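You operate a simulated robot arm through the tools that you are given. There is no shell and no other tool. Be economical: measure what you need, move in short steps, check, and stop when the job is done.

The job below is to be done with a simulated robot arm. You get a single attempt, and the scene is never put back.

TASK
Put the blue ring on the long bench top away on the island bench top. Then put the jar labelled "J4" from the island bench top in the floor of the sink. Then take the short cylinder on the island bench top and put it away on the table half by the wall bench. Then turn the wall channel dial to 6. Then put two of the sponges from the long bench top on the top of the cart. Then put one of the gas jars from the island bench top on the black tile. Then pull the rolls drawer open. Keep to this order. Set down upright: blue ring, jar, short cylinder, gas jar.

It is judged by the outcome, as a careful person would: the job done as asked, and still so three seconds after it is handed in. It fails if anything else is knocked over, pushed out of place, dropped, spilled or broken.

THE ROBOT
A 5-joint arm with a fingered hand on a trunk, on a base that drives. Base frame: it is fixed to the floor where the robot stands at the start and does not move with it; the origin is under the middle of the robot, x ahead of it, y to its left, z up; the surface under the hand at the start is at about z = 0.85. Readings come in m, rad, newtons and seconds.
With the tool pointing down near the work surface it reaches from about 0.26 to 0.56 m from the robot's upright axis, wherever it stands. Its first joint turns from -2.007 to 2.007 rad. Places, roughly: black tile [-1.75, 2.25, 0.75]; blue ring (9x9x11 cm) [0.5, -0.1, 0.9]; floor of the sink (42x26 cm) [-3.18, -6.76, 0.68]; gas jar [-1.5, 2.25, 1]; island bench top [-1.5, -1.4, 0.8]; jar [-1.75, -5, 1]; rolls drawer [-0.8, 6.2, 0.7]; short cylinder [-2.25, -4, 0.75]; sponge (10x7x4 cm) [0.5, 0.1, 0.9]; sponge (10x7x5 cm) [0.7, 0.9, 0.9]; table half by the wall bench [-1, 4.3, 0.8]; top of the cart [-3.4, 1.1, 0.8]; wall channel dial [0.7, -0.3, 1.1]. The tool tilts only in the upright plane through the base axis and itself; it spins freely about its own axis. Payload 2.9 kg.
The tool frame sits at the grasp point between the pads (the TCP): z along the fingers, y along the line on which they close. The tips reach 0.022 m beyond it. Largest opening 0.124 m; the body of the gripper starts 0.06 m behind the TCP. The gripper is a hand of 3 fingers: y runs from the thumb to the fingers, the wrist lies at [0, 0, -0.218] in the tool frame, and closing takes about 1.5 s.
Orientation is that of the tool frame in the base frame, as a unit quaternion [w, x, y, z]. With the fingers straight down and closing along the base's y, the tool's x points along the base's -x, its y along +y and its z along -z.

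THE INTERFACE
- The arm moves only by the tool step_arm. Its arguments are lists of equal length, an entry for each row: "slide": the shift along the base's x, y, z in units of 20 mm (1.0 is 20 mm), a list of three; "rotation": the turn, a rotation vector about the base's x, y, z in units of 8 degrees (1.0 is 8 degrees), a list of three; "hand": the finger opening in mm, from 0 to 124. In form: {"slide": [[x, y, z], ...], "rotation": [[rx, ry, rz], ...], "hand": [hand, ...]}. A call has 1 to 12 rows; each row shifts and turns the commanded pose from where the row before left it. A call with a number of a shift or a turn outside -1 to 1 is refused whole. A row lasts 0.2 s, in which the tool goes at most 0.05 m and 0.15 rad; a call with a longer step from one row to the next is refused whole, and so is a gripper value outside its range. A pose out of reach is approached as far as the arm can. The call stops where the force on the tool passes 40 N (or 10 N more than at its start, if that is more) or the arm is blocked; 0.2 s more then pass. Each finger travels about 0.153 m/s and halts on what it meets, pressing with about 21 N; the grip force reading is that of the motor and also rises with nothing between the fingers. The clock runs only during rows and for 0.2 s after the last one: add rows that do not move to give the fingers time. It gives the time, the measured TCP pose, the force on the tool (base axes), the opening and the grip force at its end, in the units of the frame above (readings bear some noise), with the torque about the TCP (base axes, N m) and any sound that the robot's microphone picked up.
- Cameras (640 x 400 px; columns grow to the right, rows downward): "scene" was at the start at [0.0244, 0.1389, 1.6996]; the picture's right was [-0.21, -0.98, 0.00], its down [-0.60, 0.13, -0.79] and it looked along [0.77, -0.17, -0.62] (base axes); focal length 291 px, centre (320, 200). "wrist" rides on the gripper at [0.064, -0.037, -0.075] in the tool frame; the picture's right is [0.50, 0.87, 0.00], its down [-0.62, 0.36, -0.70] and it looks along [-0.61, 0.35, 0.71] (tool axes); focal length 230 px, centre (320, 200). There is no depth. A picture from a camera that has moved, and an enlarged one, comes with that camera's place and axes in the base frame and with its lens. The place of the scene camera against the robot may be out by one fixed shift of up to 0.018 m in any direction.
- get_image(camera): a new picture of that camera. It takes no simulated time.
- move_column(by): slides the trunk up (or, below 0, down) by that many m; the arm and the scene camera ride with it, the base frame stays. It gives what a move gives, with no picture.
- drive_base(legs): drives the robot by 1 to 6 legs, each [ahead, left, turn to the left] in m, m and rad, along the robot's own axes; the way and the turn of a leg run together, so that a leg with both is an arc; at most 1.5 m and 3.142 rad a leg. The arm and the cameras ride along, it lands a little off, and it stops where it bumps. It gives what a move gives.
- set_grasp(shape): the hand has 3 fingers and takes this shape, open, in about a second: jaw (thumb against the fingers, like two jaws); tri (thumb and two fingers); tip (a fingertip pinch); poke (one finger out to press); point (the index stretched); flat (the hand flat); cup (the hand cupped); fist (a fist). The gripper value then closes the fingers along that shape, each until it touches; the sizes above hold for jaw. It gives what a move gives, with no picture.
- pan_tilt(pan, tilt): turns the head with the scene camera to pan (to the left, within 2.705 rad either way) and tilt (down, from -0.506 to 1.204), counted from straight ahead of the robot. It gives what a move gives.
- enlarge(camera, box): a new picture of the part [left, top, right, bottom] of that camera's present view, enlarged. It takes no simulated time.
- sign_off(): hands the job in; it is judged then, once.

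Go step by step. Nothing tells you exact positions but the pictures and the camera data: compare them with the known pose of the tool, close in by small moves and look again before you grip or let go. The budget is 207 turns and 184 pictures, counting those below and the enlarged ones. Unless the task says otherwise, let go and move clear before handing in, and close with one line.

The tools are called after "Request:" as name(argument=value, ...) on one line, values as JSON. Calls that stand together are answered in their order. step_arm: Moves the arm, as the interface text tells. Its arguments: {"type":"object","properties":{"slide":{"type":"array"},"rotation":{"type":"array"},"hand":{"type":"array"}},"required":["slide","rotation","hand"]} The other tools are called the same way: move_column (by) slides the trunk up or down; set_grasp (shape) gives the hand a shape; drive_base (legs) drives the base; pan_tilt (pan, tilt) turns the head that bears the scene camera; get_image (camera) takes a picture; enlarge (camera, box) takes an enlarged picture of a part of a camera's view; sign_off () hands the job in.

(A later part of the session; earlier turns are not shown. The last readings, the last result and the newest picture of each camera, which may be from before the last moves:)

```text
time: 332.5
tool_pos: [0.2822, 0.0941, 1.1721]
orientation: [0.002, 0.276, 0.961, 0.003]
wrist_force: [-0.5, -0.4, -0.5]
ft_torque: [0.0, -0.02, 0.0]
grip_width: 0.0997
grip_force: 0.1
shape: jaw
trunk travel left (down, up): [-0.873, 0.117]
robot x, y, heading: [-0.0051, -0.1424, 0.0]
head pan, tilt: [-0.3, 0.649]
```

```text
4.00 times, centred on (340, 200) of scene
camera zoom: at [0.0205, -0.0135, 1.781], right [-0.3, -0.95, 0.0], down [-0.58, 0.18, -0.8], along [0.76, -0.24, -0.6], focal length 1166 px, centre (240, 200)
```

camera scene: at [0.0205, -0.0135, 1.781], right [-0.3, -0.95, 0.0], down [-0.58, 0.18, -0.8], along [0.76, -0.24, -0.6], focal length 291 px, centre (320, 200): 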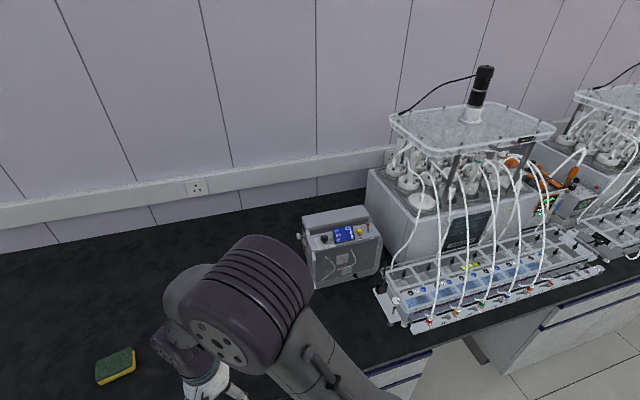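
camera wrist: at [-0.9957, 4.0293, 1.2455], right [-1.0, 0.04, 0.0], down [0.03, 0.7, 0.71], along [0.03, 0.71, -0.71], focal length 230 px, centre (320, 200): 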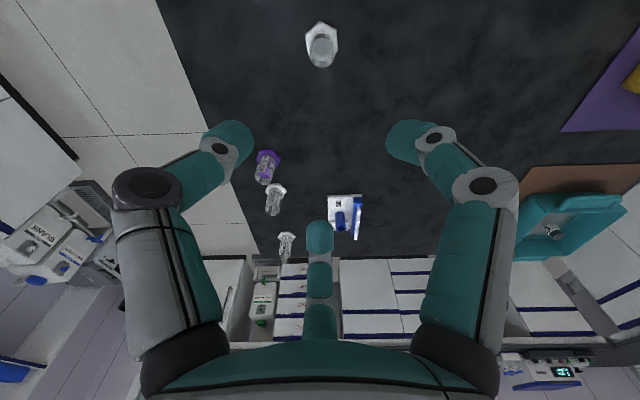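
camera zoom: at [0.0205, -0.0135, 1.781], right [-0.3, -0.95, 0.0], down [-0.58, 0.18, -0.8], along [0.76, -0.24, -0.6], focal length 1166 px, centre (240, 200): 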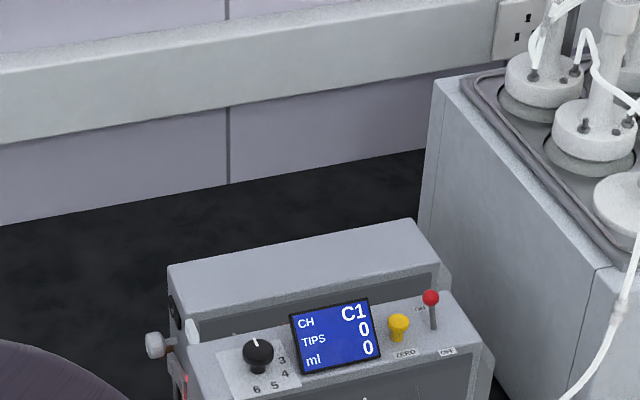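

Request:
enlarge(camera="scene", box=[296, 200, 392, 260])

Request:
enlarge(camera="scene", box=[290, 200, 400, 300])

```text
6.67 times, centred on (344, 230) of scene
camera zoom: at [0.0205, -0.0135, 1.781], right [-0.3, -0.95, 0.0], down [-0.58, 0.18, -0.8], along [0.76, -0.24, -0.6], focal length 1943 px, centre (160, 0)
```

zoom: 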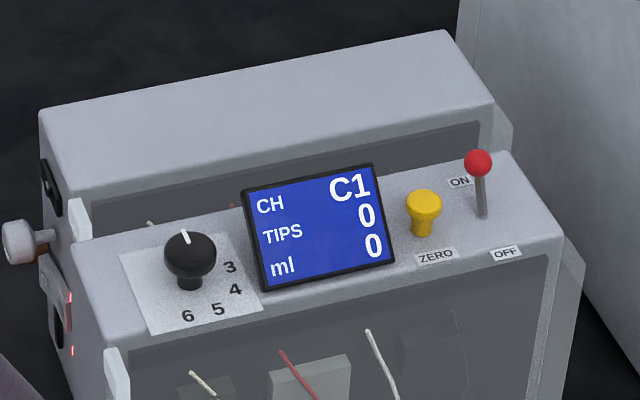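

```text
4.00 times, centred on (345, 250) of scene
camera zoom: at [0.0205, -0.0135, 1.781], right [-0.3, -0.95, 0.0], down [-0.58, 0.18, -0.8], along [0.76, -0.24, -0.6], focal length 1166 px, centre (220, 0)
```

zoom: 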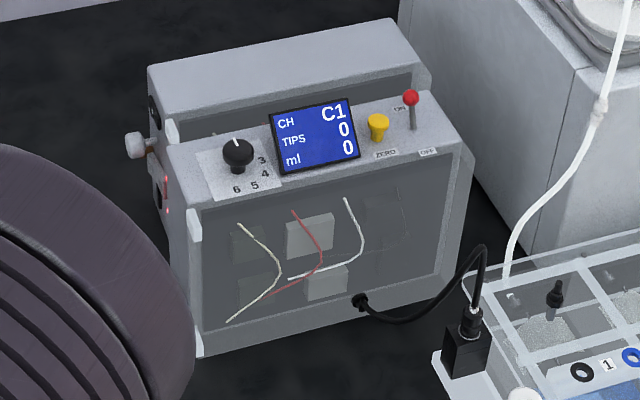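

The knob is a small ball-knob on a vertical stem, about 0.71 m ahead — beyond a vertical reach from here. I'll look straight down to see how much closer the base can get.

Request:
pan_tilt(pan=-0.5, tilt=1.2)

Request:
get_image(camera="scene")

```text
time: 333.5
tool_pos: [0.2807, 0.0948, 1.1712]
orientation: [0.002, 0.277, 0.961, 0.003]
wrist_force: [0.4, 0.1, -0.4]
ft_torque: [0.01, 0.01, -0.01]
grip_width: 0.0996
grip_force: 0.0
shape: jaw
trunk travel left (down, up): [-0.873, 0.117]
robot x, y, heading: [-0.0024, -0.1472, -0.003]
head pan, tilt: [-0.499, 1.201]
```

```text
92 pictures are left
camera scene: at [-0.0141, -0.0138, 1.7406], right [-0.48, -0.88, 0.0], down [-0.82, 0.45, -0.36], along [0.32, -0.17, -0.93], focal length 291 px, centre (320, 200)
```

scene: 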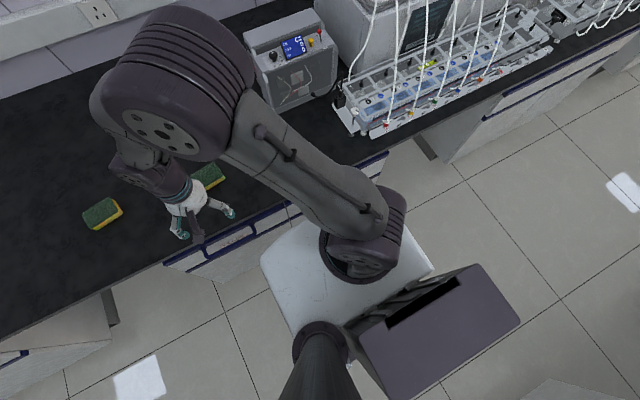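

The base is already at the bench front, so I need horizontal reach. With the trunk higher the arm can stretch out flatter; I'll raise the trunk and test the reach toward the dial with the tool vertical.

Request:
move_column(by=0.11)

Request:
step_arm(slide=[[0.5, -1, 0], [0.5, -1, 0], [0.5, -1, 0], [0.5, -1, 0], [0.5, -1, 0], [0.5, -1, 0], [0.5, -1, 0], [0.5, -1, 0], [0.5, -1, 0], [0.5, -1, 0], [0.5, -1, 0], [0.5, -1, 0]], rotation=[[0, 0, 0], [0, 0, 0], [0, 0, 0], [0, 0, 0], [0, 0, 0], [0, 0, 0], [0, 0, 0], [0, 0, 0], [0, 0, 0], [0, 0, 0], [0, 0, 0], [0, 0, 0]], hand=[100, 100, 100, 100, 100, 100, 100, 100, 100, 100, 100, 100])

Request:
step_arm(slide=[[1, -0.2, 0], [1, -0.15, 0], [1, -0.15, 0], [1, -0.15, 0], [1, -0.15, 0], [1, -0.15, 0], [1, -0.15, 0], [1, -0.15, 0], [1, -0.15, 0], [0, 0, 0]], rotation=[[0, 0, 0], [0, 0, 0], [0, 0, 0], [0, 0, 0], [0, 0, 0], [0, 0, 0], [0, 0, 0], [0, 0, 0], [0, 0, 0], [0, 0, 0]], hand=[100, 100, 100, 100, 100, 100, 100, 100, 100, 100])

Request:
get_image(camera="wrist")

```text
time: 334.9
tool_pos: [0.2807, 0.0945, 1.2819]
orientation: [0.002, 0.277, 0.961, 0.002]
wrist_force: [0.2, -0.3, 0.2]
ft_torque: [0.04, -0.01, 0.0]
grip_width: 0.0997
grip_force: 0.2
shape: jaw
trunk travel left (down, up): [-0.983, 0.007]
robot x, y, heading: [-0.0042, -0.1445, -0.004]
head pan, tilt: [-0.499, 1.201]
```

```text
time: 337.5
tool_pos: [0.401, -0.1472, 1.2816]
orientation: [0.001, 0.277, 0.961, 0.001]
wrist_force: [0.1, 0.1, 0.3]
ft_torque: [-0.02, 0.03, 0.02]
grip_width: 0.0996
grip_force: 0.2
shape: jaw
trunk travel left (down, up): [-0.983, 0.007]
robot x, y, heading: [-0.0021, -0.1433, -0.003]
head pan, tilt: [-0.499, 1.201]
```

```text
time: 339.7
tool_pos: [0.5767, -0.1728, 1.2808]
orientation: [0.002, 0.276, 0.961, 0.0]
wrist_force: [0.3, 0.8, -0.6]
ft_torque: [-0.02, 0.0, -0.01]
grip_width: 0.0996
grip_force: 0.0
shape: jaw
out of reach, approached as far as the arm can: row 9
trunk travel left (down, up): [-0.983, 0.007]
robot x, y, heading: [-0.0041, -0.1427, -0.001]
head pan, tilt: [-0.499, 1.201]
```

```text
91 pictures are left
camera wrist: at [0.5034, -0.1694, 1.355], right [0.04, 1.0, 0.0], down [0.71, -0.03, 0.7], along [0.7, -0.03, -0.71], focal length 230 px, centre (320, 200)
```

wrist: 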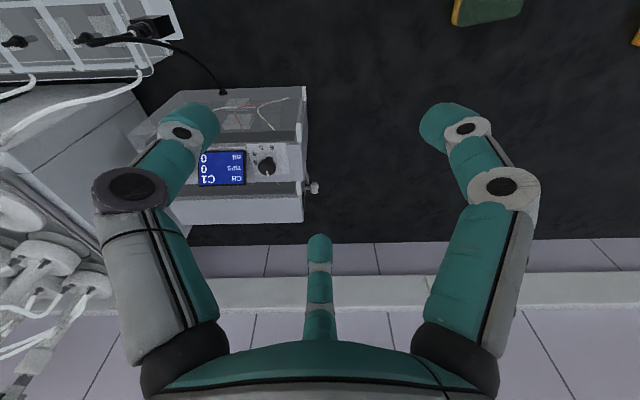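

Vertical reach tops out at 0.58 m, while the dial is at about (0.714, -0.261): I'll need to tilt the tool about 40° outward. First line the robot up with the dial, with the arm pulled in slightly.

Request:
step_arm(slide=[[-1, 0, 0], [-1, 0, 0], [-1, 0, 0], [-1, 0, 0], [-1, 0, 0], [-1, 0, 0]], rotation=[[0, 0, 0], [0, 0, 0], [0, 0, 0], [0, 0, 0], [0, 0, 0], [0, 0, 0]], hand=[90, 80, 70, 60, 60, 60])

Request:
drive_base(legs=[[0, -0.11, 0]])

Request:
step_arm(slide=[[0, 0, 0], [0, 0, 0], [0, 0, 0], [0, 0, 0], [0, 0, 0], [0, 0, 0]], rotation=[[0, -0.88, 0], [0, -0.88, 0], [0, -0.88, 0], [0, -0.88, 0], [0, -0.88, 0], [0, -0.88, 0]], hand=[60, 60, 60, 60, 60, 60])

Request:
get_image(camera="wrist")

```text
time: 341.1
tool_pos: [0.4563, -0.1712, 1.2813]
orientation: [0.003, 0.277, 0.961, -0.001]
wrist_force: [-0.4, -0.3, 0.0]
ft_torque: [-0.02, 0.03, -0.02]
grip_width: 0.0605
grip_force: 0.2
shape: jaw
trunk travel left (down, up): [-0.983, 0.007]
robot x, y, heading: [-0.0052, -0.1467, -0.004]
head pan, tilt: [-0.499, 1.201]
```

```text
time: 342.3
tool_pos: [0.4576, -0.279, 1.2809]
orientation: [0.002, 0.277, 0.961, 0.001]
wrist_force: [1.0, -0.1, 0.0]
ft_torque: [0.02, 0.03, -0.02]
grip_width: 0.0604
grip_force: 0.1
shape: jaw
trunk travel left (down, up): [-0.983, 0.007]
robot x, y, heading: [-0.0055, -0.2514, -0.003]
head pan, tilt: [-0.499, 1.201]
```

```text
time: 343.7
tool_pos: [0.4591, -0.2586, 1.2804]
orientation: [0.351, 0.259, 0.895, 0.097]
wrist_force: [0.8, 0.7, 0.5]
ft_torque: [0.0, 0.03, 0.0]
grip_width: 0.0602
grip_force: 0.1
shape: jaw
out of reach, approached as far as the arm can: row 2, 3, 4, 6
trunk travel left (down, up): [-0.983, 0.007]
robot x, y, heading: [-0.0034, -0.2578, -0.005]
head pan, tilt: [-0.499, 1.201]
```

```text
90 pictures are left
camera wrist: at [0.3542, -0.2555, 1.2859], right [0.03, 1.0, 0.02], down [0.05, -0.02, 1.0], along [1.0, -0.03, -0.05], focal length 230 px, centre (320, 200)
```

wrist: 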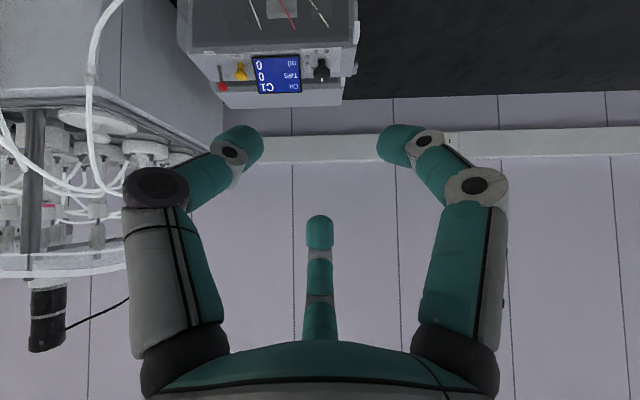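

The dial is now straight ahead. Zooming in on it from the wrist camera for a precise position.

Request:
enlarge(camera="wrist", box=[240, 20, 368, 100])

```text
5.00 times, centred on (304, 60) of wrist
camera zoom: at [0.3542, -0.2555, 1.2859], right [0.03, 1.0, 0.02], down [0.05, -0.02, 1.0], along [1.0, -0.03, -0.05], focal length 1150 px, centre (400, 900)
```

zoom: 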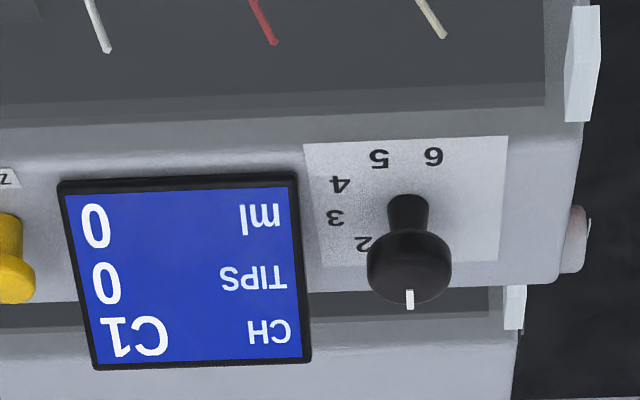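

Knob axis ≈(0.725, -0.261), plate z≈1.035, cap centre ≈1.053; pointer at 1, steps of about −40°, so 6 is ~−200° (clockwise). I'll lower the trunk and bring the tilted hand to a pre-grasp point behind/above the knob.

Request:
move_column(by=-0.165)

Request:
step_arm(slide=[[1, 0, 0], [1, 0, 0], [1, 0, 0], [1, 0, 0], [1, 0, 0], [1, 0, 0], [1, 0, 0], [1, 0, 0], [1, 0, 0], [0.5, -0.1, 0], [0, 0, 0]], rotation=[[0, 0, 0], [0, 0, 0], [0, 0, 0], [0, 0, 0], [0, 0, 0], [0, 0, 0], [0, 0, 0], [0, 0, 0], [0, 0, 0], [0, 0, 0], [0, 0, 0]], hand=[50, 45, 45, 45, 45, 45, 45, 45, 45, 45, 45])

Request:
get_image(camera="wrist")

Request:
pan_tilt(pan=-0.15, tilt=0.8)

Request:
get_image(camera="scene")

```text
time: 345.6
tool_pos: [0.4567, -0.2584, 1.1163]
orientation: [0.35, 0.26, 0.895, 0.096]
wrist_force: [0.7, 0.4, -1.0]
ft_torque: [-0.01, 0.01, 0.02]
grip_width: 0.0603
grip_force: 0.1
shape: jaw
trunk travel left (down, up): [-0.818, 0.172]
robot x, y, heading: [-0.0066, -0.2554, -0.01]
head pan, tilt: [-0.499, 1.201]
```

```text
time: 348.0
tool_pos: [0.6492, -0.2606, 1.1158]
orientation: [0.349, 0.26, 0.895, 0.096]
wrist_force: [0.7, -0.4, 0.2]
ft_torque: [-0.01, 0.01, 0.01]
grip_width: 0.0453
grip_force: 0.2
shape: jaw
trunk travel left (down, up): [-0.818, 0.172]
robot x, y, heading: [-0.0058, -0.2512, -0.005]
head pan, tilt: [-0.499, 1.201]
```

```text
88 pictures are left
camera wrist: at [0.5437, -0.2579, 1.1202], right [0.03, 1.0, 0.02], down [0.05, -0.02, 1.0], along [1.0, -0.03, -0.05], focal length 230 px, centre (320, 200)
```

wrist: 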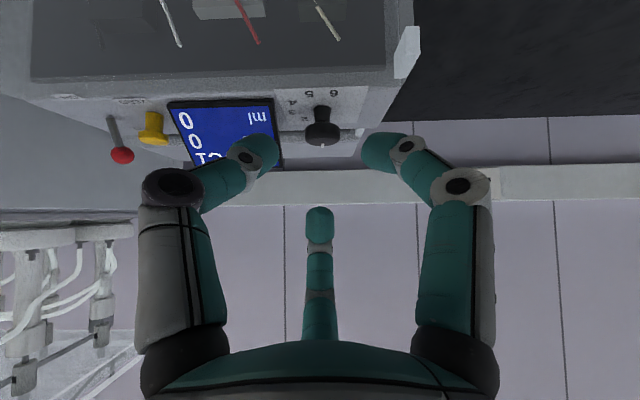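

```text
time: 348.9
tool_pos: [0.6468, -0.2619, 1.1152]
orientation: [0.349, 0.259, 0.895, 0.096]
wrist_force: [-0.1, 0.1, -0.5]
ft_torque: [0.02, 0.02, 0.0]
grip_width: 0.0452
grip_force: 0.1
shape: jaw
trunk travel left (down, up): [-0.818, 0.172]
robot x, y, heading: [-0.0064, -0.251, -0.007]
head pan, tilt: [-0.15, 0.799]
```

```text
87 pictures are left
camera scene: at [0.0163, -0.1076, 1.7133], right [-0.15, -0.99, 0.0], down [-0.71, 0.11, -0.7], along [0.69, -0.11, -0.72], focal length 291 px, centre (320, 200)
```

scene: 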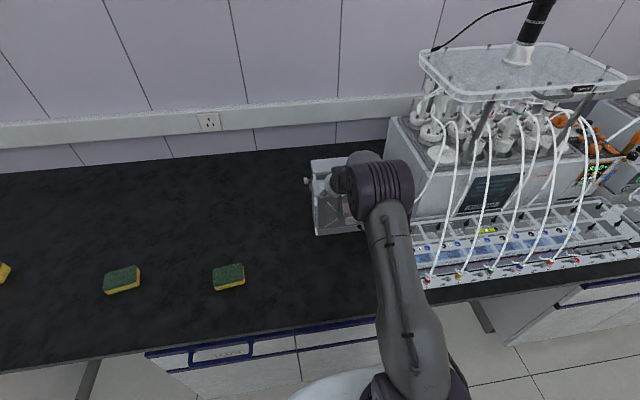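

Knob centre refined to (0.7205, -0.2606, 1.059). Aligning the tool axis with it and advancing half-way.

Request:
step_arm(slide=[[0.6, 0, -0.1], [0.6, 0, -0.1], [0.5, 0, -0.54], [0.5, 0, -0.54], [0, 0, 0]], rotation=[[0, 0, 0], [0, 0, 0], [0, 0, 0], [0, 0, 0], [0, 0, 0]], hand=[45, 45, 45, 45, 45])

Request:
get_image(camera="wrist")

```text
time: 350.1
tool_pos: [0.6921, -0.2617, 1.0901]
orientation: [0.349, 0.259, 0.895, 0.098]
wrist_force: [-0.2, 0.5, 0.6]
ft_torque: [-0.01, 0.0, 0.02]
grip_width: 0.0454
grip_force: 0.1
shape: jaw
trunk travel left (down, up): [-0.818, 0.172]
robot x, y, heading: [-0.0055, -0.2522, -0.006]
head pan, tilt: [-0.15, 0.799]
```

```text
86 pictures are left
camera wrist: at [0.5874, -0.2574, 1.0948], right [0.03, 1.0, 0.02], down [0.05, -0.02, 1.0], along [1.0, -0.03, -0.05], focal length 230 px, centre (320, 200)
```

wrist: 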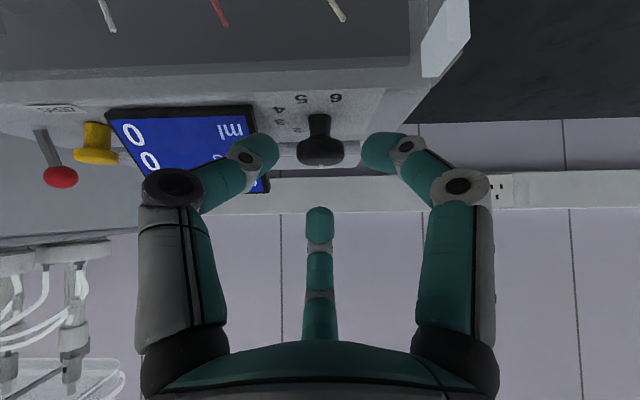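

Aligned. Narrow the fingers a bit and advance the last 3 cm.

Request:
step_arm(slide=[[0, 0, 0], [0.35, 0.05, -0.37], [0.35, 0, -0.37], [0.3, 0, -0.35], [0, 0, 0]], rotation=[[0, 0, 0], [0, 0, 0], [0, 0, 0], [0, 0, 0], [0, 0, 0]], hand=[38, 36, 36, 36, 36])

Request:
get_image(camera="wrist")

Request:
enlarge(camera="wrist", box=[220, 80, 420, 205])

```text
time: 351.3
tool_pos: [0.7135, -0.2608, 1.0679]
orientation: [0.35, 0.259, 0.895, 0.098]
wrist_force: [0.8, -0.2, 0.7]
ft_torque: [0.01, 0.01, 0.01]
grip_width: 0.0362
grip_force: 0.0
shape: jaw
trunk travel left (down, up): [-0.818, 0.172]
robot x, y, heading: [-0.0046, -0.2518, 0.001]
head pan, tilt: [-0.15, 0.799]
```

```text
85 pictures are left
camera wrist: at [0.6083, -0.2567, 1.0733], right [0.03, 1.0, 0.02], down [0.05, -0.02, 1.0], along [1.0, -0.03, -0.05], focal length 230 px, centre (320, 200)
```

wrist: 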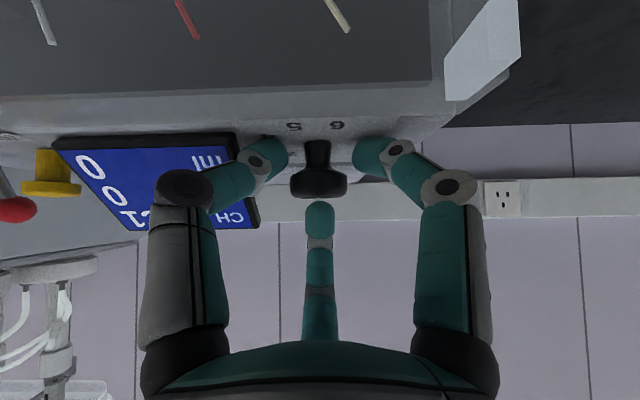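

```text
3.20 times, centred on (320, 142) of wrist
camera zoom: at [0.6083, -0.2567, 1.0733], right [0.03, 1.0, 0.02], down [0.05, -0.02, 1.0], along [1.0, -0.03, -0.05], focal length 736 px, centre (320, 384)
```

zoom: 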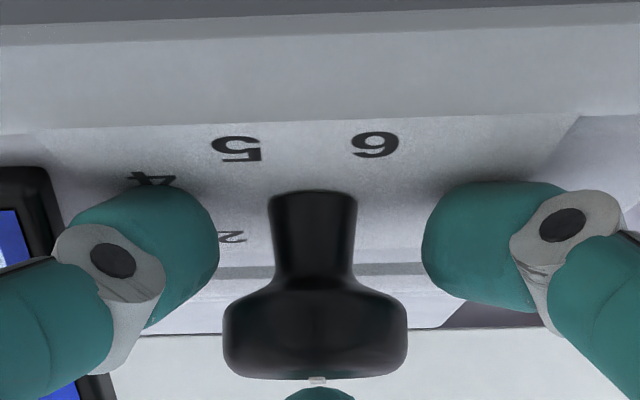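

The tips are at stem level; the cap is slightly higher. I'll back off ~1 cm along the tool axis so that the tips meet the cap, then close.

Request:
step_arm(slide=[[-0.3, 0, 0.42], [0, 0, 0], [0, 0, 0], [0, 0, 0], [0, 0, 0], [0, 0, 0], [0, 0, 0]], rotation=[[0, 0, 0], [0, 0, 0], [0, 0, 0], [0, 0, 0], [0, 0, 0], [0, 0, 0], [0, 0, 0]], hand=[36, 30, 25, 20, 15, 12, 12])

Request:
enlarge(camera="wrist", box=[180, 80, 440, 240])

```text
time: 352.9
tool_pos: [0.7077, -0.2597, 1.0786]
orientation: [0.352, 0.259, 0.894, 0.097]
wrist_force: [0.9, -1.1, 10.8]
ft_torque: [-0.13, -0.3, 0.0]
grip_width: 0.0183
grip_force: 20.7
shape: jaw
trunk travel left (down, up): [-0.818, 0.172]
robot x, y, heading: [-0.0025, -0.2513, 0.0]
head pan, tilt: [-0.15, 0.799]
```

```text
2.46 times, centred on (310, 160) of wrist
camera zoom: at [0.602, -0.2567, 1.0831], right [0.03, 1.0, 0.02], down [0.05, -0.02, 1.0], along [1.0, -0.03, -0.05], focal length 566 px, centre (345, 298)
```

zoom: 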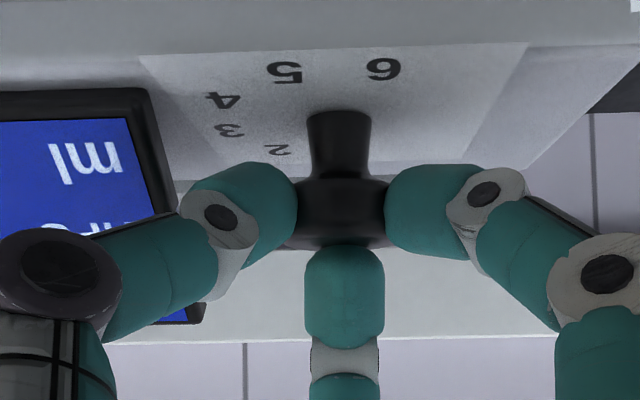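

The three fingertips hold the cap. Now a first clockwise spin of 30° about the tool axis, then check.

Request:
step_arm(slide=[[0, 0, 0], [0, 0, 0], [0, 0, 0], [0, 0, 0], [0, 0, 0], [0, 0, 0]], rotation=[[0.506, 0, -0.554], [0.506, 0, -0.554], [0.506, 0, -0.554], [0.506, 0, -0.554], [0.506, 0, -0.554], [0, 0, 0]], hand=[12, 12, 12, 12, 12, 12])

Request:
get_image(camera="wrist")

```text
time: 354.3
tool_pos: [0.7014, -0.2563, 1.0777]
orientation: [0.308, 0.483, 0.799, 0.181]
wrist_force: [-20.0, 10.9, -3.7]
ft_torque: [0.13, 0.39, 0.1]
grip_width: 0.0144
grip_force: 21.1
shape: jaw
trunk travel left (down, up): [-0.818, 0.172]
robot x, y, heading: [-0.0053, -0.2561, -0.002]
head pan, tilt: [-0.15, 0.799]
```

```text
82 pictures are left
camera wrist: at [0.6048, -0.2164, 1.0903], right [0.4, 0.85, 0.35], down [-0.02, -0.37, 0.93], along [0.92, -0.38, -0.13], focal length 230 px, centre (320, 200)
```

wrist: 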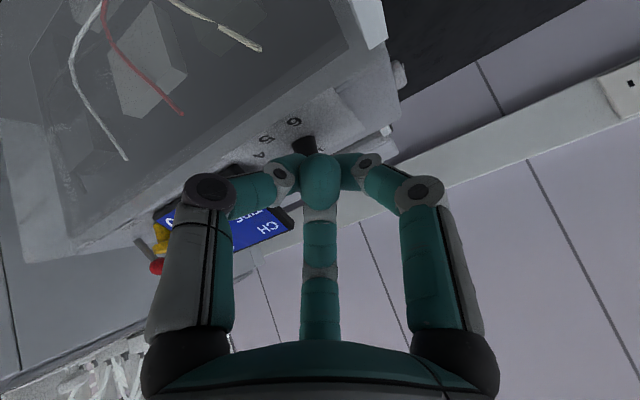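

Request:
enlarge(camera="wrist", box=[140, 100, 400, 280])

Request:
enlarge(camera="scene", box=[280, 140, 400, 240])

```text
2.22 times, centred on (270, 190) of wrist
camera zoom: at [0.6048, -0.2164, 1.0903], right [0.4, 0.85, 0.35], down [-0.02, -0.37, 0.93], along [0.92, -0.38, -0.13], focal length 511 px, centre (431, 222)
```

zoom: 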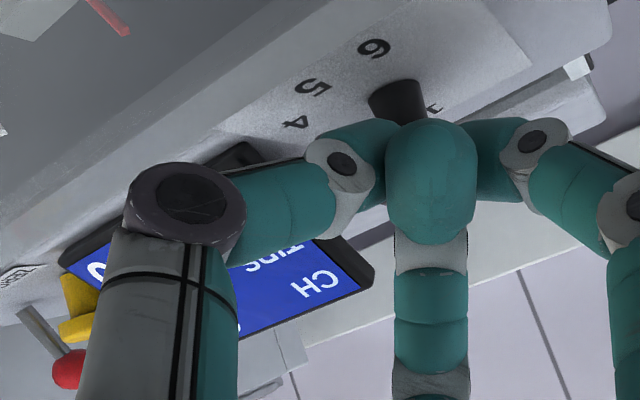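

```text
4.00 times, centred on (340, 190) of scene
camera zoom: at [0.0097, -0.1042, 1.7128], right [-0.15, -0.99, 0.0], down [-0.71, 0.11, -0.7], along [0.69, -0.11, -0.71], focal length 1166 px, centre (240, 240)
```

zoom: 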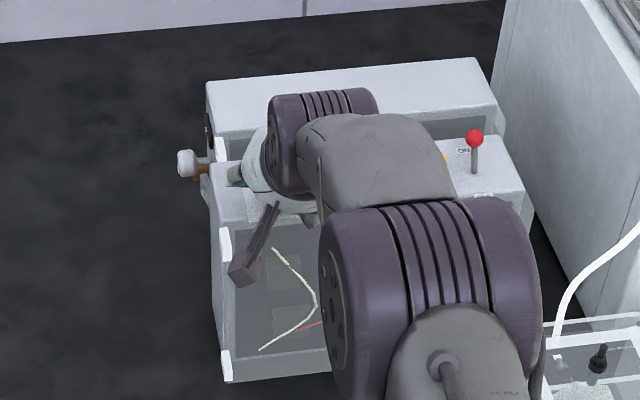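

I'll open, back off along the tool axis and read the display and pointer.

Request:
step_arm(slide=[[0, 0, 0], [0, 0, 0], [-0.3, 0, 0.35], [-0.68, 0, 0.74], [-0.68, 0, 0.74], [0, 0, 0]], rotation=[[0, 0, 0], [0, 0, 0], [0, 0, 0], [0, 0, 0], [0, 0, 0], [0, 0, 0]], hand=[28, 40, 45, 45, 45, 45])

Request:
enlarge(camera="wrist", box=[140, 60, 400, 222])

```text
time: 355.7
tool_pos: [0.6732, -0.2592, 1.1148]
orientation: [0.31, 0.483, 0.798, 0.182]
wrist_force: [-0.5, 0.2, -0.7]
ft_torque: [0.0, 0.0, 0.0]
grip_width: 0.0447
grip_force: 0.0
shape: jaw
trunk travel left (down, up): [-0.818, 0.172]
robot x, y, heading: [-0.0043, -0.2526, -0.003]
head pan, tilt: [-0.15, 0.799]
```

```text
2.46 times, centred on (270, 141) of wrist
camera zoom: at [0.5779, -0.2203, 1.1271], right [0.4, 0.85, 0.35], down [-0.03, -0.37, 0.93], along [0.92, -0.38, -0.13], focal length 566 px, centre (443, 345)
```

zoom: 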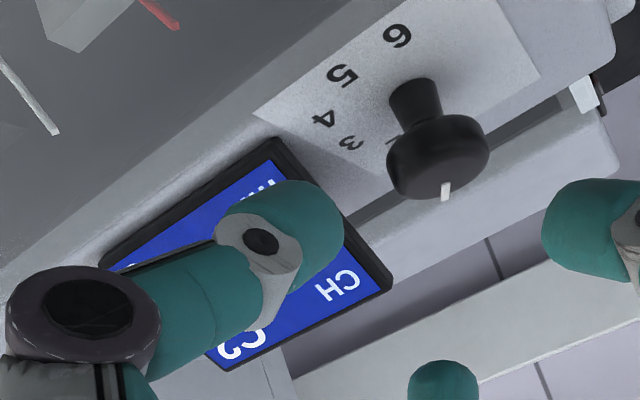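

The display now reads C2, so the method works. Counter-spin 60°, re-grip and spin 60° clockwise.

Request:
step_arm(slide=[[0, 0, 0], [0, 0, 0], [0, 0, 0], [0, 0, 0], [0, 0, 0], [0, 0, 0], [0, 0, 0], [0, 0, 0]], rotation=[[-0.633, 0, 0.692], [-0.633, 0, 0.692], [-0.633, 0, 0.692], [-0.633, 0, 0.692], [-0.633, 0, 0.692], [-0.633, 0, 0.692], [-0.633, 0, 0.692], [-0.633, 0, 0.692]], hand=[45, 45, 45, 45, 45, 45, 45, 45])

Request:
step_arm(slide=[[0.57, 0, -0.6], [0.57, 0, -0.6], [0.57, 0, -0.6], [0, 0, 0]], rotation=[[0, 0, 0], [0, 0, 0], [0, 0, 0], [0, 0, 0]], hand=[42, 38, 36, 36])

Request:
enlarge(camera="wrist", box=[180, 80, 440, 240])

```text
time: 357.5
tool_pos: [0.6734, -0.2592, 1.1135]
orientation: [0.365, 0.018, 0.931, 0.002]
wrist_force: [0.3, -0.4, -0.4]
ft_torque: [-0.01, 0.03, 0.01]
grip_width: 0.0447
grip_force: 0.1
shape: jaw
trunk travel left (down, up): [-0.818, 0.172]
robot x, y, heading: [-0.0036, -0.2533, -0.005]
head pan, tilt: [-0.15, 0.799]
```

```text
time: 358.5
tool_pos: [0.7073, -0.2593, 1.0763]
orientation: [0.365, 0.019, 0.931, 0.003]
wrist_force: [0.0, 0.9, 0.2]
ft_torque: [-0.03, 0.0, 0.0]
grip_width: 0.0367
grip_force: 0.0
shape: jaw
trunk travel left (down, up): [-0.818, 0.172]
robot x, y, heading: [-0.0003, -0.2536, -0.001]
head pan, tilt: [-0.15, 0.799]
```

```text
2.46 times, centred on (310, 160) of wrist
camera zoom: at [0.6096, -0.2936, 1.0875], right [-0.34, 0.88, -0.32], down [-0.01, 0.34, 0.94], along [0.94, 0.32, -0.1], focal length 566 px, centre (345, 298)
```

zoom: 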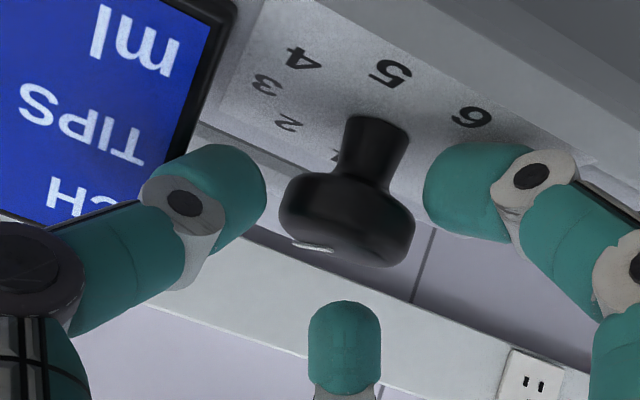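

Re-grip and spin 60°.

Request:
step_arm(slide=[[0, 0, 0], [0, 0, 0], [0, 0, 0], [0, 0, 0], [0, 0, 0]], rotation=[[0, 0, 0], [0, 0, 0], [0, 0, 0], [0, 0, 0], [0, 0, 0]], hand=[28, 20, 14, 12, 12])

Request:
step_arm(slide=[[0, 0, 0], [0, 0, 0], [0, 0, 0], [0, 0, 0], [0, 0, 0], [0, 0, 0], [0, 0, 0], [0, 0, 0]], rotation=[[0.633, 0, -0.692], [0.633, 0, -0.692], [0.633, 0, -0.692], [0.633, 0, -0.692], [0.633, 0, -0.692], [0.633, 0, -0.692], [0.633, 0, -0.692], [0.633, 0, -0.692]], hand=[12, 12, 12, 12, 12, 12, 12, 12])

Request:
step_arm(slide=[[0, 0, 0], [0, 0, 0], [-0.3, 0, 0.35], [-0.68, 0, 0.74], [-0.68, 0, 0.74], [0, 0, 0]], rotation=[[0, 0, 0], [0, 0, 0], [0, 0, 0], [0, 0, 0], [0, 0, 0], [0, 0, 0]], hand=[28, 40, 45, 45, 45, 45])

Request:
enlarge(camera="wrist", box=[140, 60, 400, 222])

```text
time: 359.7
tool_pos: [0.7094, -0.2602, 1.0775]
orientation: [0.365, 0.019, 0.931, 0.004]
wrist_force: [1.3, -0.6, -1.1]
ft_torque: [-0.04, -0.11, 0.0]
grip_width: 0.0172
grip_force: 20.7
shape: jaw
trunk travel left (down, up): [-0.818, 0.172]
robot x, y, heading: [-0.0056, -0.2521, -0.001]
head pan, tilt: [-0.15, 0.799]
```

```text
time: 361.5
tool_pos: [0.7023, -0.2603, 1.0789]
orientation: [0.31, 0.484, 0.798, 0.184]
wrist_force: [-20.7, -1.8, -1.6]
ft_torque: [-0.06, 0.46, -0.04]
grip_width: 0.0151
grip_force: 20.9
shape: jaw
trunk travel left (down, up): [-0.818, 0.172]
robot x, y, heading: [-0.0056, -0.2514, -0.0]
head pan, tilt: [-0.15, 0.799]
```

```text
time: 362.9
tool_pos: [0.6748, -0.2607, 1.1138]
orientation: [0.31, 0.483, 0.798, 0.183]
wrist_force: [0.0, -0.4, 0.2]
ft_torque: [0.0, 0.0, -0.04]
grip_width: 0.0447
grip_force: 0.0
shape: jaw
trunk travel left (down, up): [-0.818, 0.172]
robot x, y, heading: [-0.0029, -0.2535, -0.005]
head pan, tilt: [-0.15, 0.799]
```

```text
2.46 times, centred on (270, 141) of wrist
camera zoom: at [0.5791, -0.2204, 1.1268], right [0.4, 0.85, 0.35], down [-0.03, -0.37, 0.93], along [0.92, -0.38, -0.13], focal length 566 px, centre (443, 345)
```

zoom: 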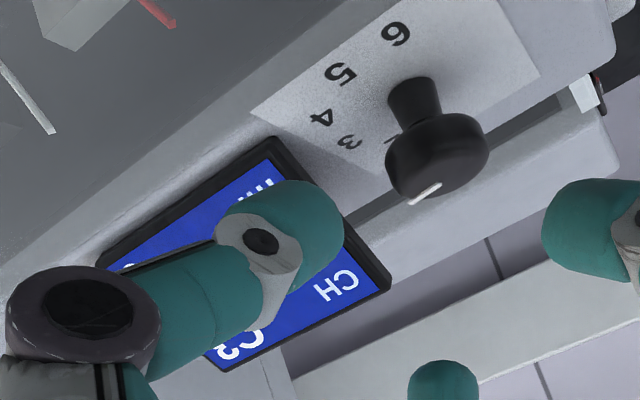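

It seems to read C3. Repeat the stroke.

Request:
step_arm(slide=[[0, 0, 0], [0, 0, 0], [0, 0, 0], [0, 0, 0], [0, 0, 0], [0, 0, 0], [0, 0, 0], [0, 0, 0]], rotation=[[-0.633, 0, 0.692], [-0.633, 0, 0.692], [-0.633, 0, 0.692], [-0.633, 0, 0.692], [-0.633, 0, 0.692], [-0.633, 0, 0.692], [-0.633, 0, 0.692], [-0.633, 0, 0.692]], hand=[45, 45, 45, 45, 45, 45, 45, 45])

Request:
step_arm(slide=[[0.57, 0, -0.6], [0.57, 0, -0.6], [0.57, 0, -0.6], [0, 0, 0], [0, 0, 0], [0, 0, 0], [0, 0, 0], [0, 0, 0]], rotation=[[0, 0, 0], [0, 0, 0], [0, 0, 0], [0, 0, 0], [0, 0, 0], [0, 0, 0], [0, 0, 0], [0, 0, 0]], hand=[42, 38, 36, 28, 20, 14, 12, 12])

Request:
step_arm(slide=[[0, 0, 0], [0, 0, 0], [0, 0, 0], [0, 0, 0], [0, 0, 0], [0, 0, 0], [0, 0, 0], [0, 0, 0]], rotation=[[0.633, 0, -0.692], [0.633, 0, -0.692], [0.633, 0, -0.692], [0.633, 0, -0.692], [0.633, 0, -0.692], [0.633, 0, -0.692], [0.633, 0, -0.692], [0.633, 0, -0.692]], hand=[12, 12, 12, 12, 12, 12, 12, 12])

Request:
step_arm(slide=[[0, 0, 0], [0, 0, 0], [-0.3, 0, 0.35], [-0.68, 0, 0.74], [-0.68, 0, 0.74], [0, 0, 0]], rotation=[[0, 0, 0], [0, 0, 0], [0, 0, 0], [0, 0, 0], [0, 0, 0], [0, 0, 0]], hand=[28, 40, 45, 45, 45, 45])

Request:
enlarge(camera="wrist", box=[140, 60, 400, 222])

```text
time: 364.7
tool_pos: [0.6741, -0.2604, 1.1151]
orientation: [0.364, 0.017, 0.931, 0.003]
wrist_force: [-0.2, -0.2, -0.5]
ft_torque: [0.03, -0.02, 0.0]
grip_width: 0.0448
grip_force: 0.0
shape: jaw
trunk travel left (down, up): [-0.818, 0.172]
robot x, y, heading: [-0.0044, -0.2539, -0.002]
head pan, tilt: [-0.15, 0.799]
```

```text
time: 366.5
tool_pos: [0.7067, -0.2605, 1.0782]
orientation: [0.365, 0.019, 0.931, 0.003]
wrist_force: [0.8, 0.5, 0.3]
ft_torque: [0.0, -0.17, 0.04]
grip_width: 0.0166
grip_force: 21.2
shape: jaw
trunk travel left (down, up): [-0.818, 0.172]
robot x, y, heading: [-0.0061, -0.2519, -0.004]
head pan, tilt: [-0.15, 0.799]
```

```text
time: 368.3
tool_pos: [0.7013, -0.2618, 1.0821]
orientation: [0.312, 0.484, 0.796, 0.185]
wrist_force: [-26.8, -8.7, 3.5]
ft_torque: [-0.2, 0.54, -0.13]
grip_width: 0.0135
grip_force: 20.4
shape: jaw
trunk travel left (down, up): [-0.818, 0.172]
robot x, y, heading: [-0.0062, -0.2535, -0.0]
head pan, tilt: [-0.15, 0.799]
```

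```text
time: 369.7
tool_pos: [0.6749, -0.2605, 1.1156]
orientation: [0.31, 0.483, 0.798, 0.183]
wrist_force: [-0.3, -0.1, -0.7]
ft_torque: [-0.02, -0.01, -0.03]
grip_width: 0.0446
grip_force: 0.1
shape: jaw
trunk travel left (down, up): [-0.818, 0.172]
robot x, y, heading: [-0.0019, -0.2563, -0.004]
head pan, tilt: [-0.15, 0.799]
```

```text
2.46 times, centred on (270, 141) of wrist
camera zoom: at [0.5795, -0.2204, 1.128], right [0.4, 0.85, 0.35], down [-0.03, -0.37, 0.93], along [0.92, -0.38, -0.13], focal length 566 px, centre (443, 345)
```

zoom: 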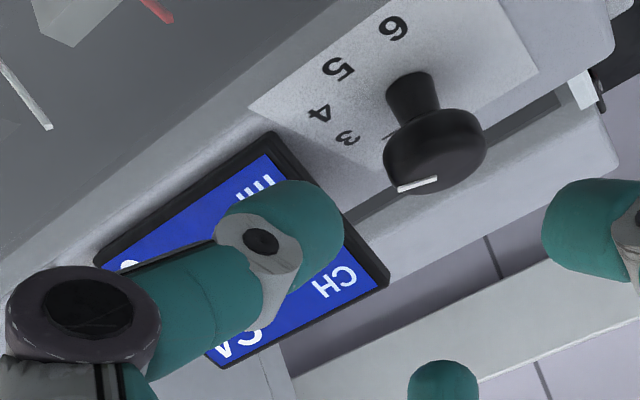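

C4 now. Repeat.

Request:
step_arm(slide=[[0, 0, 0], [0, 0, 0], [0, 0, 0], [0, 0, 0], [0, 0, 0], [0, 0, 0], [0, 0, 0], [0, 0, 0]], rotation=[[-0.633, 0, 0.692], [-0.633, 0, 0.692], [-0.633, 0, 0.692], [-0.633, 0, 0.692], [-0.633, 0, 0.692], [-0.633, 0, 0.692], [-0.633, 0, 0.692], [-0.633, 0, 0.692]], hand=[45, 45, 45, 45, 45, 45, 45, 45])

Request:
step_arm(slide=[[0.55, 0, -0.62], [0.55, 0, -0.62], [0.55, 0, -0.62], [0, 0, 0], [0, 0, 0], [0, 0, 0], [0, 0, 0], [0, 0, 0]], rotation=[[0, 0, 0], [0, 0, 0], [0, 0, 0], [0, 0, 0], [0, 0, 0], [0, 0, 0], [0, 0, 0], [0, 0, 0]], hand=[42, 38, 36, 28, 20, 14, 12, 12])

Request:
step_arm(slide=[[0, 0, 0], [0, 0, 0], [0, 0, 0], [0, 0, 0], [0, 0, 0], [0, 0, 0], [0, 0, 0], [0, 0, 0]], rotation=[[0.633, 0, -0.692], [0.633, 0, -0.692], [0.633, 0, -0.692], [0.633, 0, -0.692], [0.633, 0, -0.692], [0.633, 0, -0.692], [0.633, 0, -0.692], [0.633, 0, -0.692]], hand=[12, 12, 12, 12, 12, 12, 12, 12])

Request:
step_arm(slide=[[0, 0, 0], [0, 0, 0], [-0.3, 0, 0.35], [-0.68, 0, 0.74], [-0.68, 0, 0.74], [0, 0, 0]], rotation=[[0, 0, 0], [0, 0, 0], [0, 0, 0], [0, 0, 0], [0, 0, 0], [0, 0, 0]], hand=[28, 40, 45, 45, 45, 45])

Request:
enlarge(camera="wrist", box=[140, 60, 400, 222])

```text
time: 371.5
tool_pos: [0.675, -0.26, 1.1154]
orientation: [0.365, 0.018, 0.931, 0.002]
wrist_force: [0.5, 0.3, 0.7]
ft_torque: [-0.02, 0.0, 0.0]
grip_width: 0.0447
grip_force: 0.2
shape: jaw
trunk travel left (down, up): [-0.818, 0.172]
robot x, y, heading: [-0.0021, -0.2523, 0.003]
head pan, tilt: [-0.15, 0.799]
```

```text
time: 373.3
tool_pos: [0.7072, -0.2591, 1.0783]
orientation: [0.366, 0.019, 0.93, 0.004]
wrist_force: [1.7, 0.7, 0.8]
ft_torque: [0.02, -0.22, -0.02]
grip_width: 0.0175
grip_force: 21.1
shape: jaw
trunk travel left (down, up): [-0.818, 0.172]
robot x, y, heading: [-0.0029, -0.2525, -0.003]
head pan, tilt: [-0.15, 0.799]
```

```text
time: 375.1
tool_pos: [0.7001, -0.259, 1.082]
orientation: [0.312, 0.483, 0.797, 0.184]
wrist_force: [-30.6, 1.0, 1.1]
ft_torque: [-0.08, 0.63, -0.03]
grip_width: 0.0156
grip_force: 20.7
shape: jaw
trunk travel left (down, up): [-0.818, 0.172]
robot x, y, heading: [-0.0039, -0.2521, -0.002]
head pan, tilt: [-0.15, 0.799]
```

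```text
time: 376.5
tool_pos: [0.6765, -0.2597, 1.1139]
orientation: [0.31, 0.483, 0.798, 0.182]
wrist_force: [0.6, 0.3, -0.3]
ft_torque: [0.02, -0.01, 0.0]
grip_width: 0.0446
grip_force: 0.0
shape: jaw
trunk travel left (down, up): [-0.818, 0.172]
robot x, y, heading: [-0.0024, -0.2525, -0.004]
head pan, tilt: [-0.15, 0.799]
```

```text
2.46 times, centred on (270, 141) of wrist
camera zoom: at [0.5804, -0.2197, 1.1268], right [0.4, 0.85, 0.35], down [-0.03, -0.37, 0.93], along [0.92, -0.38, -0.13], focal length 566 px, centre (443, 345)
```

zoom: 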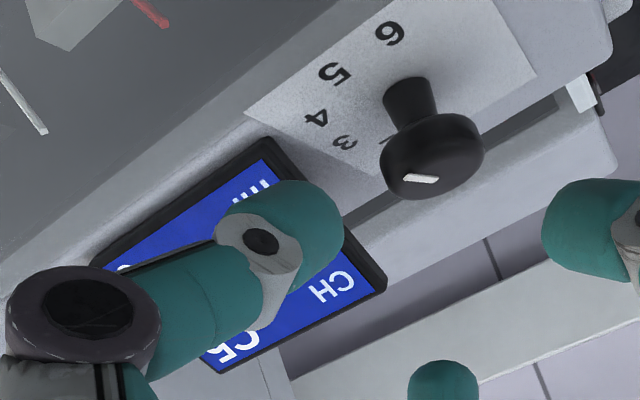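

C5. One more stroke.

Request:
step_arm(slide=[[0, 0, 0], [0, 0, 0], [0, 0, 0], [0, 0, 0], [0, 0, 0], [0, 0, 0], [0, 0, 0], [0, 0, 0]], rotation=[[-0.633, 0, 0.692], [-0.633, 0, 0.692], [-0.633, 0, 0.692], [-0.633, 0, 0.692], [-0.633, 0, 0.692], [-0.633, 0, 0.692], [-0.633, 0, 0.692], [-0.633, 0, 0.692]], hand=[45, 45, 45, 45, 45, 45, 45, 45])

Request:
step_arm(slide=[[0.52, 0, -0.6], [0.52, 0, -0.6], [0.52, 0, -0.6], [0, 0, 0], [0, 0, 0], [0, 0, 0], [0, 0, 0], [0, 0, 0]], rotation=[[0, 0, 0], [0, 0, 0], [0, 0, 0], [0, 0, 0], [0, 0, 0], [0, 0, 0], [0, 0, 0], [0, 0, 0]], hand=[42, 38, 36, 28, 20, 14, 12, 12])

Request:
step_arm(slide=[[0, 0, 0], [0, 0, 0], [0, 0, 0], [0, 0, 0], [0, 0, 0], [0, 0, 0], [0, 0, 0], [0, 0, 0]], rotation=[[0.633, 0, -0.692], [0.633, 0, -0.692], [0.633, 0, -0.692], [0.633, 0, -0.692], [0.633, 0, -0.692], [0.633, 0, -0.692], [0.633, 0, -0.692], [0.633, 0, -0.692]], hand=[12, 12, 12, 12, 12, 12, 12, 12])

Request:
step_arm(slide=[[0, 0, 0], [0, 0, 0], [-0.3, 0, 0.35], [-0.68, 0, 0.74], [-0.68, 0, 0.74], [0, 0, 0]], rotation=[[0, 0, 0], [0, 0, 0], [0, 0, 0], [0, 0, 0], [0, 0, 0], [0, 0, 0]], hand=[28, 40, 45, 45, 45, 45])

Request:
enlarge(camera="wrist", box=[140, 60, 400, 222])

```text
time: 378.3
tool_pos: [0.6742, -0.2604, 1.1138]
orientation: [0.365, 0.017, 0.931, 0.003]
wrist_force: [-0.5, -1.1, -0.9]
ft_torque: [-0.03, 0.01, -0.02]
grip_width: 0.0447
grip_force: 0.0
shape: jaw
trunk travel left (down, up): [-0.818, 0.172]
robot x, y, heading: [0.0001, -0.2535, -0.007]
head pan, tilt: [-0.15, 0.799]
```

```text
time: 380.1
tool_pos: [0.703, -0.2595, 1.082]
orientation: [0.365, 0.02, 0.931, 0.003]
wrist_force: [-7.0, -2.1, 7.7]
ft_torque: [-0.21, 0.1, -0.04]
grip_width: 0.012
grip_force: 21.0
shape: jaw
trunk travel left (down, up): [-0.818, 0.172]
robot x, y, heading: [-0.0052, -0.2516, -0.006]
head pan, tilt: [-0.15, 0.799]
```

```text
time: 381.9
tool_pos: [0.6999, -0.2618, 1.0833]
orientation: [0.312, 0.483, 0.796, 0.186]
wrist_force: [-26.4, -6.8, 6.2]
ft_torque: [-0.12, 0.45, -0.07]
grip_width: 0.01
grip_force: 21.2
shape: jaw
trunk travel left (down, up): [-0.818, 0.172]
robot x, y, heading: [-0.0053, -0.2521, -0.004]
head pan, tilt: [-0.15, 0.799]
```

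```text
time: 383.3
tool_pos: [0.6742, -0.2593, 1.1145]
orientation: [0.31, 0.483, 0.798, 0.182]
wrist_force: [-0.2, 0.4, 0.5]
ft_torque: [0.01, 0.02, -0.01]
grip_width: 0.0445
grip_force: 0.1
shape: jaw
trunk travel left (down, up): [-0.818, 0.172]
robot x, y, heading: [-0.008, -0.2543, -0.006]
head pan, tilt: [-0.15, 0.799]
```

```text
2.46 times, centred on (270, 141) of wrist
camera zoom: at [0.5784, -0.2202, 1.1272], right [0.4, 0.85, 0.35], down [-0.03, -0.37, 0.93], along [0.92, -0.38, -0.13], focal length 566 px, centre (443, 345)
```

zoom: 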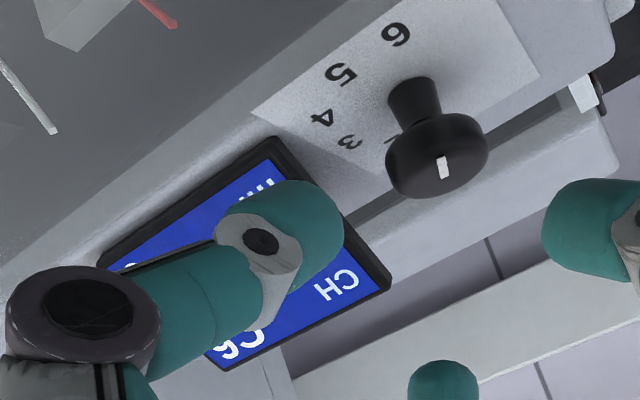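

It reads C6. I'll back off, bring the tool upright again and verify from the scene camera.

Request:
step_arm(slide=[[-0.9, 0, 0.4], [-0.9, 0, 0.4], [-1, 0, 0.2], [-1, 0, 0.2], [-1, 0, 0], [-1, 0, 0], [-1, 0, 0], [-1, 0, 0], [-1, 0, 0], [-1, 0, 0], [-1, 0, 0]], rotation=[[0, 0, 0], [0, 0, 0], [0, 0, 0], [0, 0, 0], [0, 0.85, 0], [0, 0.85, 0], [0, 0.85, 0], [0, 0.85, 0], [0, 0.85, 0], [0, 0.85, 0], [0, 0.2, 0]], hand=[60, 70, 80, 80, 80, 80, 80, 80, 80, 80, 80])

Request:
step_arm(slide=[[-0.5, 1, 0], [-0.4, 1, 0], [-0.3, 1, 0], [-0.2, 1, 0], [-0.2, 1, 0], [-0.2, 1, 0], [0, 1, 0], [0, 1, 0], [0, 1, 0], [0, 1, 0]], rotation=[[0, 0, 0], [0, 0, 0], [0, 0, 0], [0, 0, 0], [0, 0, 0], [0, 0, 0], [0, 0, 0], [0, 0, 0], [0, 0, 0], [0, 0, 0]], hand=[80, 80, 80, 80, 80, 80, 80, 80, 80, 80])

Request:
get_image(camera="scene")

Request:
enlarge(camera="scene", box=[300, 150, 396, 210])

```text
time: 385.7
tool_pos: [0.4551, -0.2586, 1.1403]
orientation: [-0.001, 0.516, 0.857, -0.001]
wrist_force: [0.5, 0.5, 0.4]
ft_torque: [0.0, -0.01, 0.0]
grip_width: 0.0794
grip_force: 0.0
shape: jaw
trunk travel left (down, up): [-0.818, 0.172]
robot x, y, heading: [-0.0042, -0.2547, -0.005]
head pan, tilt: [-0.15, 0.799]
```

```text
time: 387.9
tool_pos: [0.4226, -0.0582, 1.1376]
orientation: [-0.002, 0.517, 0.856, -0.004]
wrist_force: [-0.2, 0.8, 0.7]
ft_torque: [0.0, -0.03, -0.01]
grip_width: 0.0796
grip_force: 0.0
shape: jaw
trunk travel left (down, up): [-0.818, 0.172]
robot x, y, heading: [-0.0027, -0.2505, 0.0]
head pan, tilt: [-0.15, 0.799]
```

```text
73 pictures are left
camera scene: at [0.0165, -0.1065, 1.7132], right [-0.15, -0.99, 0.0], down [-0.71, 0.11, -0.7], along [0.69, -0.11, -0.72], focal length 291 px, centre (320, 200)
```

scene: 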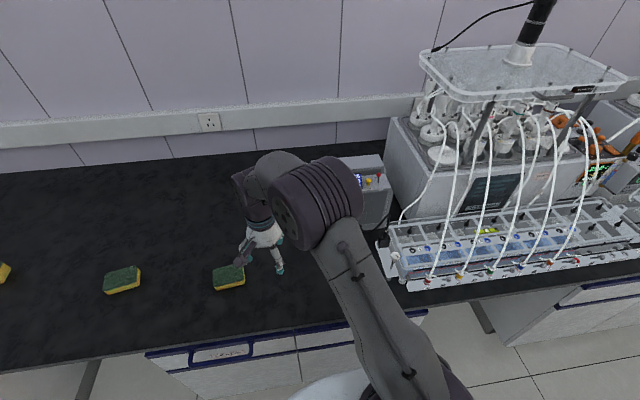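

```text
6.67 times, centred on (348, 180) of scene
camera zoom: at [0.0165, -0.1065, 1.7132], right [-0.15, -0.99, 0.0], down [-0.71, 0.11, -0.7], along [0.69, -0.11, -0.72], focal length 1943 px, centre (133, 333)
```

zoom: 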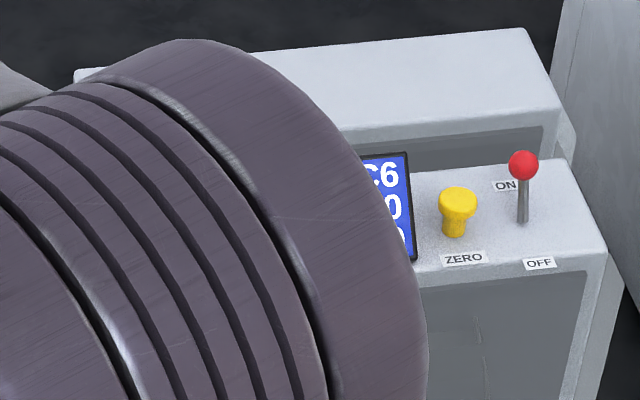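

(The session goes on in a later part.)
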